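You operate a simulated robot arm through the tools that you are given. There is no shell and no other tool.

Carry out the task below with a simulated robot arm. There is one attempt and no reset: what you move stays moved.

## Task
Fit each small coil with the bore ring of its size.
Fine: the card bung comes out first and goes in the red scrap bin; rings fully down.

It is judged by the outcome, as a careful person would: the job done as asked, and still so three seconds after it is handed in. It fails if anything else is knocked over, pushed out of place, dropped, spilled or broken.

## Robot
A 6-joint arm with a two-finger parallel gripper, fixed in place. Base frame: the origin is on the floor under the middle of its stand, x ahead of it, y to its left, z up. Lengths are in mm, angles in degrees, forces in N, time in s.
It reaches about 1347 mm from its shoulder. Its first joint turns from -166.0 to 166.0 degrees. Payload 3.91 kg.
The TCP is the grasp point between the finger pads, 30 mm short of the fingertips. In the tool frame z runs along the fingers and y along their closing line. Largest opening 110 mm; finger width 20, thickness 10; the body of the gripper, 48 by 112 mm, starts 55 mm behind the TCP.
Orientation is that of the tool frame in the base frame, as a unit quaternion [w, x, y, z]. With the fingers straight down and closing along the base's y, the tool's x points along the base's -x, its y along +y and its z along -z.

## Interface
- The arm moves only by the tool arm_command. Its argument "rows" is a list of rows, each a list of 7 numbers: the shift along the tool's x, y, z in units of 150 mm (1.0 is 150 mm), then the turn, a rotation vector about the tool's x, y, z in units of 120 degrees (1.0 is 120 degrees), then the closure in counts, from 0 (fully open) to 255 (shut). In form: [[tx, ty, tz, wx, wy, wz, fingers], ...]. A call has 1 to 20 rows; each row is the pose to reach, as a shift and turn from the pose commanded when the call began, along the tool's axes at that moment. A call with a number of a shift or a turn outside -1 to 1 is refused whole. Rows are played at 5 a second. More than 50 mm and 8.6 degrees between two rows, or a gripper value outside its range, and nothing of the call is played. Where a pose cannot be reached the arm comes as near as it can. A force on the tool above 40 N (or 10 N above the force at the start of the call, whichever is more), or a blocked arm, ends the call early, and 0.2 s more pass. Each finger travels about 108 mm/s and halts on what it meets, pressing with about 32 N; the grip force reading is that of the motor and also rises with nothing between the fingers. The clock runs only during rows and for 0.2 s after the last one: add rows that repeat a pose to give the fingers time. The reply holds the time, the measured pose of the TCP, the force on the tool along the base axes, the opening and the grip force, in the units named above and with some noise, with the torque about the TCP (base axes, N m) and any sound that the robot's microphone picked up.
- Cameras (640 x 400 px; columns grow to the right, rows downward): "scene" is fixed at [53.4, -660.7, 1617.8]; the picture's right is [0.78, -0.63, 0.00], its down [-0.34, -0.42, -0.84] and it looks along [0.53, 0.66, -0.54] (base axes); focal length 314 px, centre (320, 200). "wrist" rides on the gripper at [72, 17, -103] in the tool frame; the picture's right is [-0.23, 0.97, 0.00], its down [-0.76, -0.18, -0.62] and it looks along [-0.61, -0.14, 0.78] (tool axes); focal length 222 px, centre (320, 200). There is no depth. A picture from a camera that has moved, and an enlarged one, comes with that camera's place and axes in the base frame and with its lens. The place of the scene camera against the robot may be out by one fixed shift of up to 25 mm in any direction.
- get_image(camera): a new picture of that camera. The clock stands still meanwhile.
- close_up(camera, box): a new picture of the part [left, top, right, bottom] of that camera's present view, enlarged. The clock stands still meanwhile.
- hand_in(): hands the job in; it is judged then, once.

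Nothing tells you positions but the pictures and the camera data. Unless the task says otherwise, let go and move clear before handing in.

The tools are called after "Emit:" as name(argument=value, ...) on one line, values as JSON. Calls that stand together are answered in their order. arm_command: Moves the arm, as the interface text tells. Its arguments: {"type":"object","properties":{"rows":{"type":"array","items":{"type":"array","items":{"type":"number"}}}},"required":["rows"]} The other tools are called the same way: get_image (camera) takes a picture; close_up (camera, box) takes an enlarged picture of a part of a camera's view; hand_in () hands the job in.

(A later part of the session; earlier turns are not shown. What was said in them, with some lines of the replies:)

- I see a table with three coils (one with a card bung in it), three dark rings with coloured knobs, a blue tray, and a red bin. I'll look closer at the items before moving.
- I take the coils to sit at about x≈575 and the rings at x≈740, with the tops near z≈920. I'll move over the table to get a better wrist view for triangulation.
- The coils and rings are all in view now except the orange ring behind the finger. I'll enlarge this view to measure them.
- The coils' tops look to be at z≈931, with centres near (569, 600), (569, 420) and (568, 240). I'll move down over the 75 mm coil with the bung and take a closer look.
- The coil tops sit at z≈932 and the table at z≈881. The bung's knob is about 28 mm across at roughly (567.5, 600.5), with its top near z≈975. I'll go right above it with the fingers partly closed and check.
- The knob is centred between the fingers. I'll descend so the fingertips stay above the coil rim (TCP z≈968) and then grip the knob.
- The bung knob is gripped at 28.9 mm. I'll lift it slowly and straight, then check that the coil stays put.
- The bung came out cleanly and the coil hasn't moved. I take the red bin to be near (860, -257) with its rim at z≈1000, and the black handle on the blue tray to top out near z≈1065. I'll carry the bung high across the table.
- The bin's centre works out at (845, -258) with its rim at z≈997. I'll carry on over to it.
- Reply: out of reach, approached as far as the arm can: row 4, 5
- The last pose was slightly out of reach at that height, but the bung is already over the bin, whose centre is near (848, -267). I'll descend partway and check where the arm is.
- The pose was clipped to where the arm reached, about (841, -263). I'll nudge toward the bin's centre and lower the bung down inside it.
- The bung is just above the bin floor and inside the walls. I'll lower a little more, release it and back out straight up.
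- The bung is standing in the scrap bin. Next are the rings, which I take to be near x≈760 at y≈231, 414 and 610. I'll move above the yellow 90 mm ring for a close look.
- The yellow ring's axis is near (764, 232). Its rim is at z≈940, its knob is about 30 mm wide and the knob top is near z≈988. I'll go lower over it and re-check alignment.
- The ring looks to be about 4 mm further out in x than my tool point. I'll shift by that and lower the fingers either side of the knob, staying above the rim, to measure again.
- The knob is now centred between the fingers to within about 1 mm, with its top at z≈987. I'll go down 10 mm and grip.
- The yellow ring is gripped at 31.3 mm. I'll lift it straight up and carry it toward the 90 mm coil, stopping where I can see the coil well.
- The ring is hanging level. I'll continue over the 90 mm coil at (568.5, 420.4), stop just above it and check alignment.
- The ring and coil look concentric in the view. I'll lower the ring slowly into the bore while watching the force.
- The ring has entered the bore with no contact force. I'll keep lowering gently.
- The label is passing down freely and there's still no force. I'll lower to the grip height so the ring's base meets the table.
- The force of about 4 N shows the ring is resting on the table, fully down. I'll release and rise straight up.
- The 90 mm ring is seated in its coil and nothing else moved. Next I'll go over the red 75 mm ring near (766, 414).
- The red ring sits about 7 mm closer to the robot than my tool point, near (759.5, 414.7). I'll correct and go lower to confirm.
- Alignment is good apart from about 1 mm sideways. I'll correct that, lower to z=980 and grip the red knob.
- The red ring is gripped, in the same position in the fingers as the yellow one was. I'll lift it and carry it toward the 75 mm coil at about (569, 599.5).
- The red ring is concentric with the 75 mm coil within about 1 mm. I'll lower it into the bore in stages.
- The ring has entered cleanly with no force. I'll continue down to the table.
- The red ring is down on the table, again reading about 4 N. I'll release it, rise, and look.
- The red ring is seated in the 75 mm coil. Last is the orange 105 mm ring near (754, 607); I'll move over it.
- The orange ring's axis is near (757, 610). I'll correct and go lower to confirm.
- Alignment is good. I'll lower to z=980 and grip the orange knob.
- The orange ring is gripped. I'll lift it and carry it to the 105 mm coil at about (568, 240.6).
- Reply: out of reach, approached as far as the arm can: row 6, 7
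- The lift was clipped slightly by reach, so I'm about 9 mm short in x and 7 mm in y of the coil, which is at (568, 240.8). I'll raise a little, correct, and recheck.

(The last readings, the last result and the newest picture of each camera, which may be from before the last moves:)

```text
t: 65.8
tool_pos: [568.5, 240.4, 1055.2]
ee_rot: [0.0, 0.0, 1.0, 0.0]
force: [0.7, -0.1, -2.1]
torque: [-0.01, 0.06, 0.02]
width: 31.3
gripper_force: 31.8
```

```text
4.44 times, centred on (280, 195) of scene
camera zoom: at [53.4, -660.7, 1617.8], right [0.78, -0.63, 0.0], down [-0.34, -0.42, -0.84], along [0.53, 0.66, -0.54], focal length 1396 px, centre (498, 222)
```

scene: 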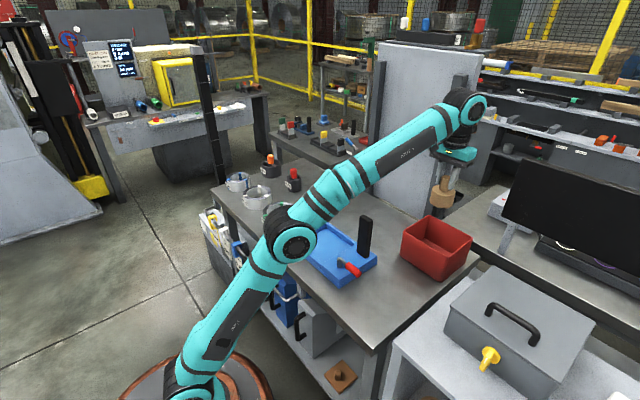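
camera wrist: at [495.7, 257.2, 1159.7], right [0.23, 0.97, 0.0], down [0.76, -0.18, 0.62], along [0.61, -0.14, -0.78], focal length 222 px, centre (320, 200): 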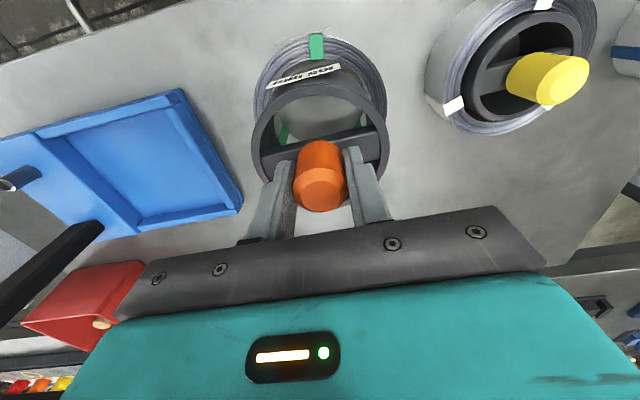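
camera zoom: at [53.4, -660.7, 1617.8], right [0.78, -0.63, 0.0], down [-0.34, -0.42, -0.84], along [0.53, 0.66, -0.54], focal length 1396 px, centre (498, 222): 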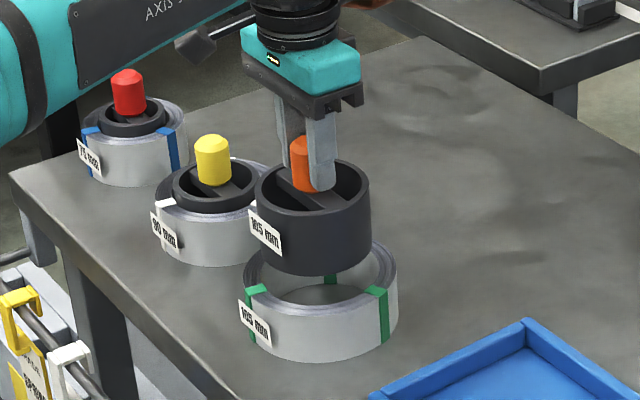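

The ring and coil line up within about 1 mm. I'll lower in stages as before.

Emit:
arm_command(rows=[[0, 0, 0.07, 0, 0, 0, 255], [0, 0, 0.13, 0, 0, 0, 255], [0, 0, 0.16, 0, 0, 0, 255], [0, 0, 0.19, 0, 0, 0, 255], [0, 0, 0.22, 0, 0, 0, 255], [0, 0, 0.25, 0, 0, 0, 255], [0, 0, 0.25, 0, 0, 0, 255]])

Emit:
close_up(camera="wrist", box=[220, 30, 420, 170])

Emit:
close_up(camera="scene", box=[220, 150, 340, 240])

```text
t: 67.4
tool_pos: [568.3, 240.5, 1018.5]
ee_rot: [0.001, 0.0, 1.0, 0.0]
force: [0.1, 0.9, -0.9]
torque: [-0.02, 0.03, 0.01]
width: 31.3
gripper_force: 32.0
```

```text
2.86 times, centred on (320, 100) of wrist
camera zoom: at [495.6, 257.4, 1122.5], right [0.23, 0.97, 0.0], down [0.76, -0.18, 0.62], along [0.61, -0.14, -0.78], focal length 635 px, centre (320, 486)
```

zoom: 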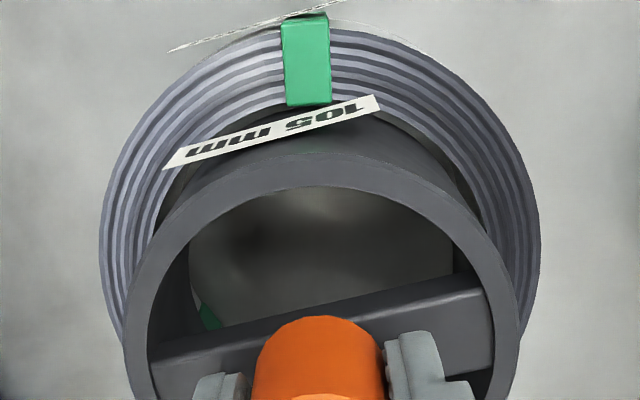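

```text
4.44 times, centred on (280, 195) of scene
camera zoom: at [53.4, -660.7, 1617.8], right [0.78, -0.63, 0.0], down [-0.34, -0.42, -0.84], along [0.53, 0.66, -0.54], focal length 1396 px, centre (498, 222)
```

zoom: 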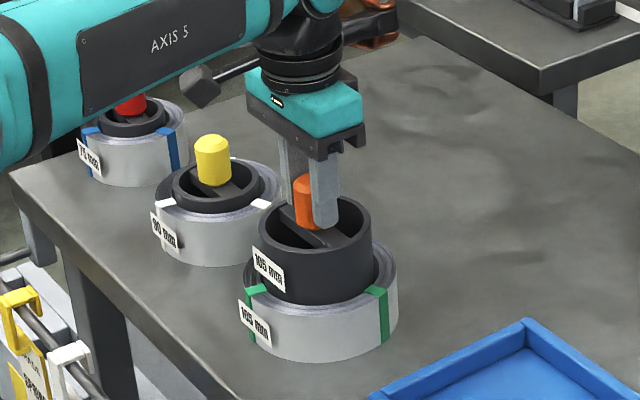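

The ring is in the bore with no force. I'll go on to just above the table.

Emit:
arm_command(rows=[[0, 0, 0.03, 0, 0, 0, 255], [0, 0, 0.06, 0, 0, 0, 255], [0, 0, 0.09, 0, 0, 0, 255], [0, 0, 0.12, 0, 0, 0, 255], [0, 0, 0.15, 0, 0, 0, 255], [0, 0, 0.18, 0, 0, 0, 255], [0, 0, 0.21, 0, 0, 0, 255], [0, 0, 0.23, 0, 0, 0, 255], [0, 0, 0.242, 0, 0, 0, 255], [0, 0, 0.25, 0, 0, 0, 255], [0, 0, 0.254, 0, 0, 0, 255], [0, 0, 0.254, 0, 0, 0, 255]])

Emit:
close_up(camera="wrist", box=[220, 30, 420, 170])

Emit:
close_up(camera="scene", box=[220, 150, 340, 240])

```text
t: 70.0
tool_pos: [567.7, 240.5, 980.6]
ee_rot: [0.0, 0.0, 1.0, 0.0]
force: [0.1, 0.5, -1.8]
torque: [-0.01, 0.02, -0.03]
width: 31.1
gripper_force: 31.8
```

```text
2.86 times, centred on (320, 100) of wrist
camera zoom: at [495.6, 257.5, 1084.3], right [0.23, 0.97, 0.0], down [0.76, -0.18, 0.62], along [0.61, -0.14, -0.78], focal length 635 px, centre (320, 486)
```

zoom: 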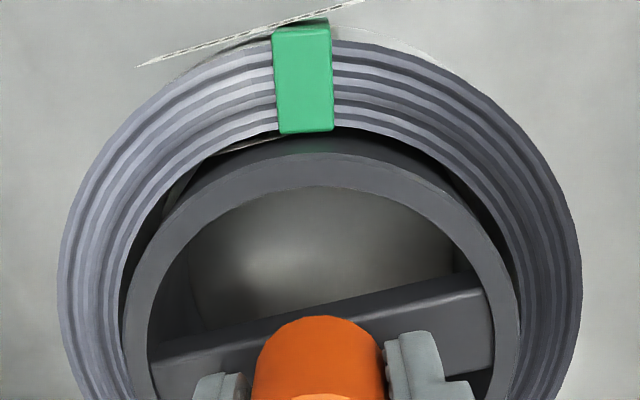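

```text
4.44 times, centred on (280, 195) of scene
camera zoom: at [53.4, -660.7, 1617.8], right [0.78, -0.63, 0.0], down [-0.34, -0.42, -0.84], along [0.53, 0.66, -0.54], focal length 1396 px, centre (498, 222)
```

zoom: 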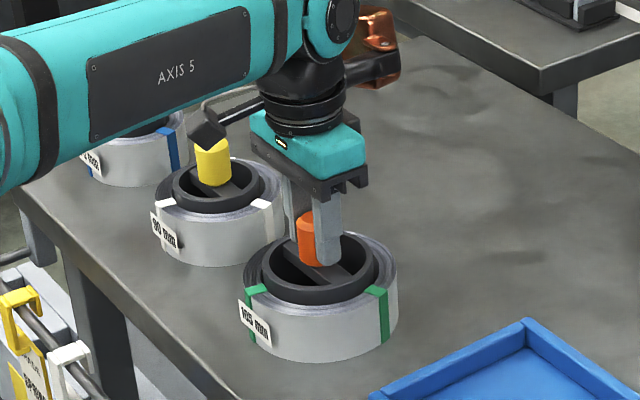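

There's no contact yet. I'll ease down in sub-millimetre steps until the table takes the weight.

Emit:
arm_command(rows=[[0, 0, 0.003, 0, 0, 0, 255], [0, 0, 0.006, 0, 0, 0, 255], [0, 0, 0.008, 0, 0, 0, 255], [0, 0, 0.008, 0, 0, 0, 255]])

```text
t: 71.0
tool_pos: [567.6, 241.1, 979.7]
ee_rot: [-0.001, 0.0, 1.0, 0.0]
force: [-1.0, 0.4, -2.1]
torque: [0.01, -0.02, 0.0]
width: 31.5
gripper_force: 32.2
```

Emit:
arm_command(rows=[[0, 0, 0.003, 0, 0, 0, 255], [0, 0, 0.006, 0, 0, 0, 255], [0, 0, 0.008, 0, 0, 0, 255], [0, 0, 0.008, 0, 0, 0, 255]])

```text
t: 72.0
tool_pos: [568.9, 241.3, 978.0]
ee_rot: [0.001, 0.0, 1.0, 0.0]
force: [1.9, 2.4, 13.2]
torque: [0.05, 0.01, 0.02]
width: 31.3
gripper_force: 31.9
```

The contact force of about 13 N shows the orange ring is fully down. I'll ease off slightly, release it and rise clear.

Emit:
arm_command(rows=[[0, 0, -0.003, 0, 0, 0, 255], [0, 0, -0.003, 0, 0, 0, 170], [0, 0, -0.003, 0, 0, 0, 120], [0, 0, -0.003, 0, 0, 0, 110], [0, 0, -0.05, 0, 0, 0, 110], [0, 0, -0.15, 0, 0, 0, 110], [0, 0, -0.35, 0, 0, 0, 110], [0, 0, -0.6, 0, 0, 0, 110], [0, 0, -0.85, 0, 0, 0, 110], [0, 0, -0.85, 0, 0, 0, 110]])

Emit:
get_image(camera="wrist")

Emit:
close_up(camera="wrist", box=[240, 40, 400, 160])

Emit:
close_up(camera="scene", box=[200, 130, 340, 240])

Emit:
get_image(camera="scene")

```text
t: 74.2
tool_pos: [567.0, 240.5, 1105.8]
ee_rot: [0.0, 0.001, 1.0, 0.0]
force: [-0.2, 0.4, 0.3]
torque: [0.02, 0.0, -0.01]
width: 62.7
gripper_force: 0.1
```

```text
taken
camera wrist: at [494.8, 258.1, 1210.1], right [0.23, 0.97, 0.0], down [0.76, -0.18, 0.62], along [0.61, -0.14, -0.78], focal length 222 px, centre (320, 200)
```

wrist: 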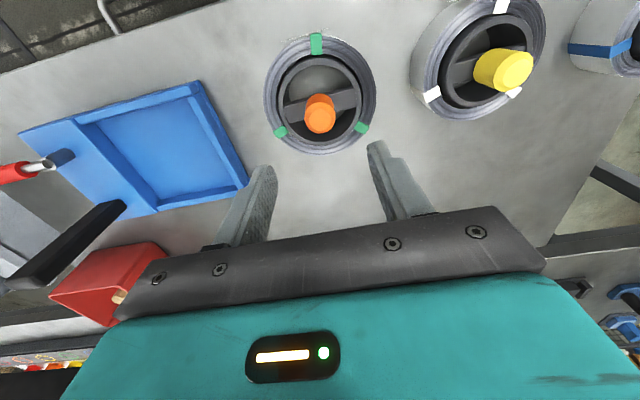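

```text
3.33 times, centred on (320, 100) of wrist
camera zoom: at [494.8, 258.1, 1210.1], right [0.23, 0.97, 0.0], down [0.76, -0.18, 0.62], along [0.61, -0.14, -0.78], focal length 740 px, centre (320, 533)
```

zoom: 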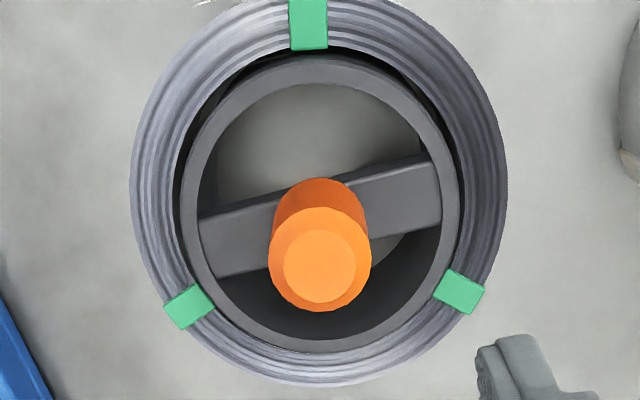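

```text
3.64 times, centred on (270, 185) of scene
camera zoom: at [53.4, -660.7, 1617.8], right [0.78, -0.63, 0.0], down [-0.34, -0.42, -0.84], along [0.53, 0.66, -0.54], focal length 1142 px, centre (502, 254)
```

zoom: 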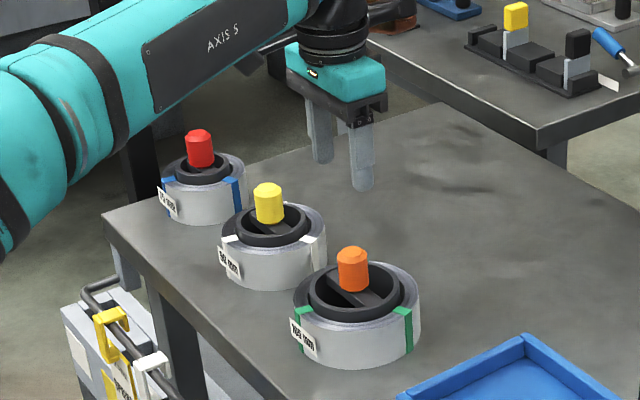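

```text
taken
```

scene: 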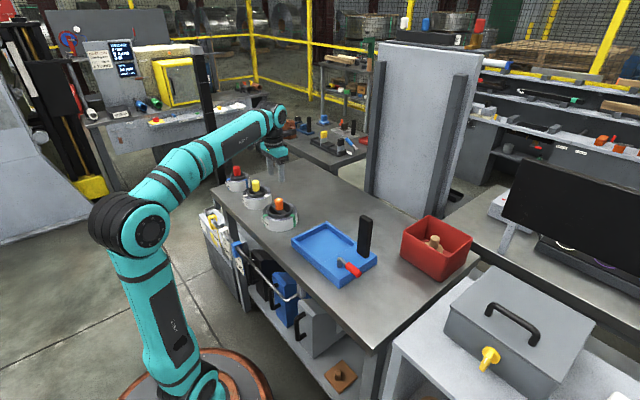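

All three rings sit fully down in the coils of their size, and the bung is in the red bin. I'll move the arm up and clear, then take a last look.

Emit:
arm_command(rows=[[0.1, 0, -0.2, 0, 0, 0, 110], [0.25, 0, -0.42, 0, 0, 0, 110], [0.45, 0, -0.6, 0, 0, 0, 110], [0.65, 0, -0.75, 0, 0, 0, 110], [0.65, 0, -0.75, 0, 0, 0, 110]])

Emit:
get_image(camera="scene")

Emit:
get_image(camera="wrist")

Emit:
close_up(camera="scene", box=[200, 130, 480, 305])

```text
t: 75.4
tool_pos: [469.9, 240.3, 1219.5]
ee_rot: [0.001, 0.001, 1.0, 0.0]
force: [0.7, -0.2, 0.3]
torque: [-0.02, 0.03, 0.02]
width: 62.7
gripper_force: 0.0
```

```text
taken
```

scene: 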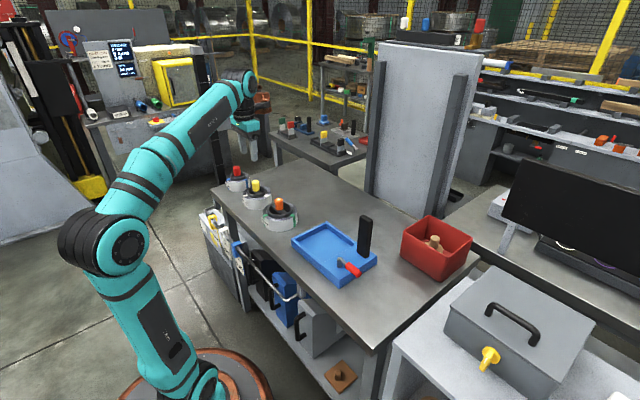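

```text
taken
camera wrist: at [398.1, 256.5, 1322.8], right [0.23, 0.97, 0.0], down [0.76, -0.18, 0.62], along [0.61, -0.14, -0.78], focal length 222 px, centre (320, 200)
```

wrist: 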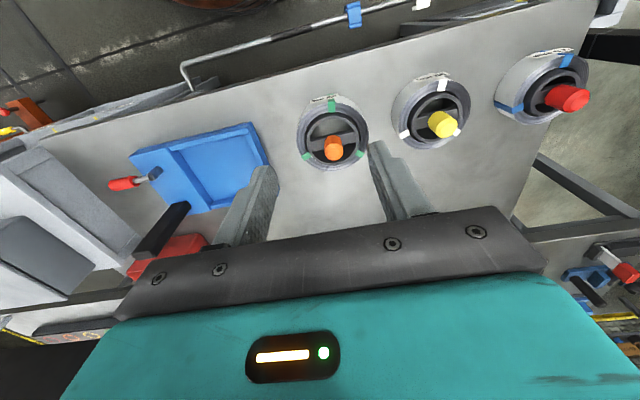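

```text
2.29 times, centred on (340, 218) of scene
camera zoom: at [53.4, -660.7, 1617.8], right [0.78, -0.63, 0.0], down [-0.34, -0.42, -0.84], along [0.53, 0.66, -0.54], focal length 718 px, centre (274, 160)
```

zoom: 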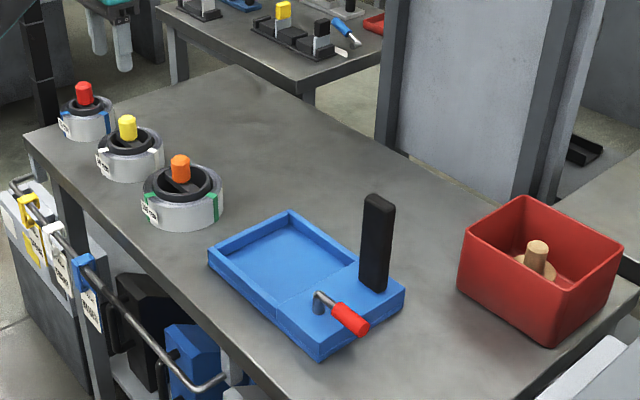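

The red 75 mm, yellow 90 mm and orange 105 mm rings are fully down in their matching coils, and the bung is in the red bin. The tray, handle and bin look undisturbed and the arm is clear, so I'm handing in.

Emit:
hand_in()

```text
The job is handed in.
```

The job is done and handed in: each small coil now holds the bore ring of its size, and the card bung is in the red scrap bin.

- **Bung:** I took it out of the 75 mm coil first and set it upright in the bin.
- **Rings:** the red 75 mm, yellow 90 mm and orange 105 mm rings are in the 75, 90 and 105 mm coils. I lowered each one until the force reading showed it was resting on the table.
- **Surroundings:** in the last pictures the coils, the blue tray with its handle, and the bin looked undisturbed. The gripper had let go and the arm was up and clear before I handed in.
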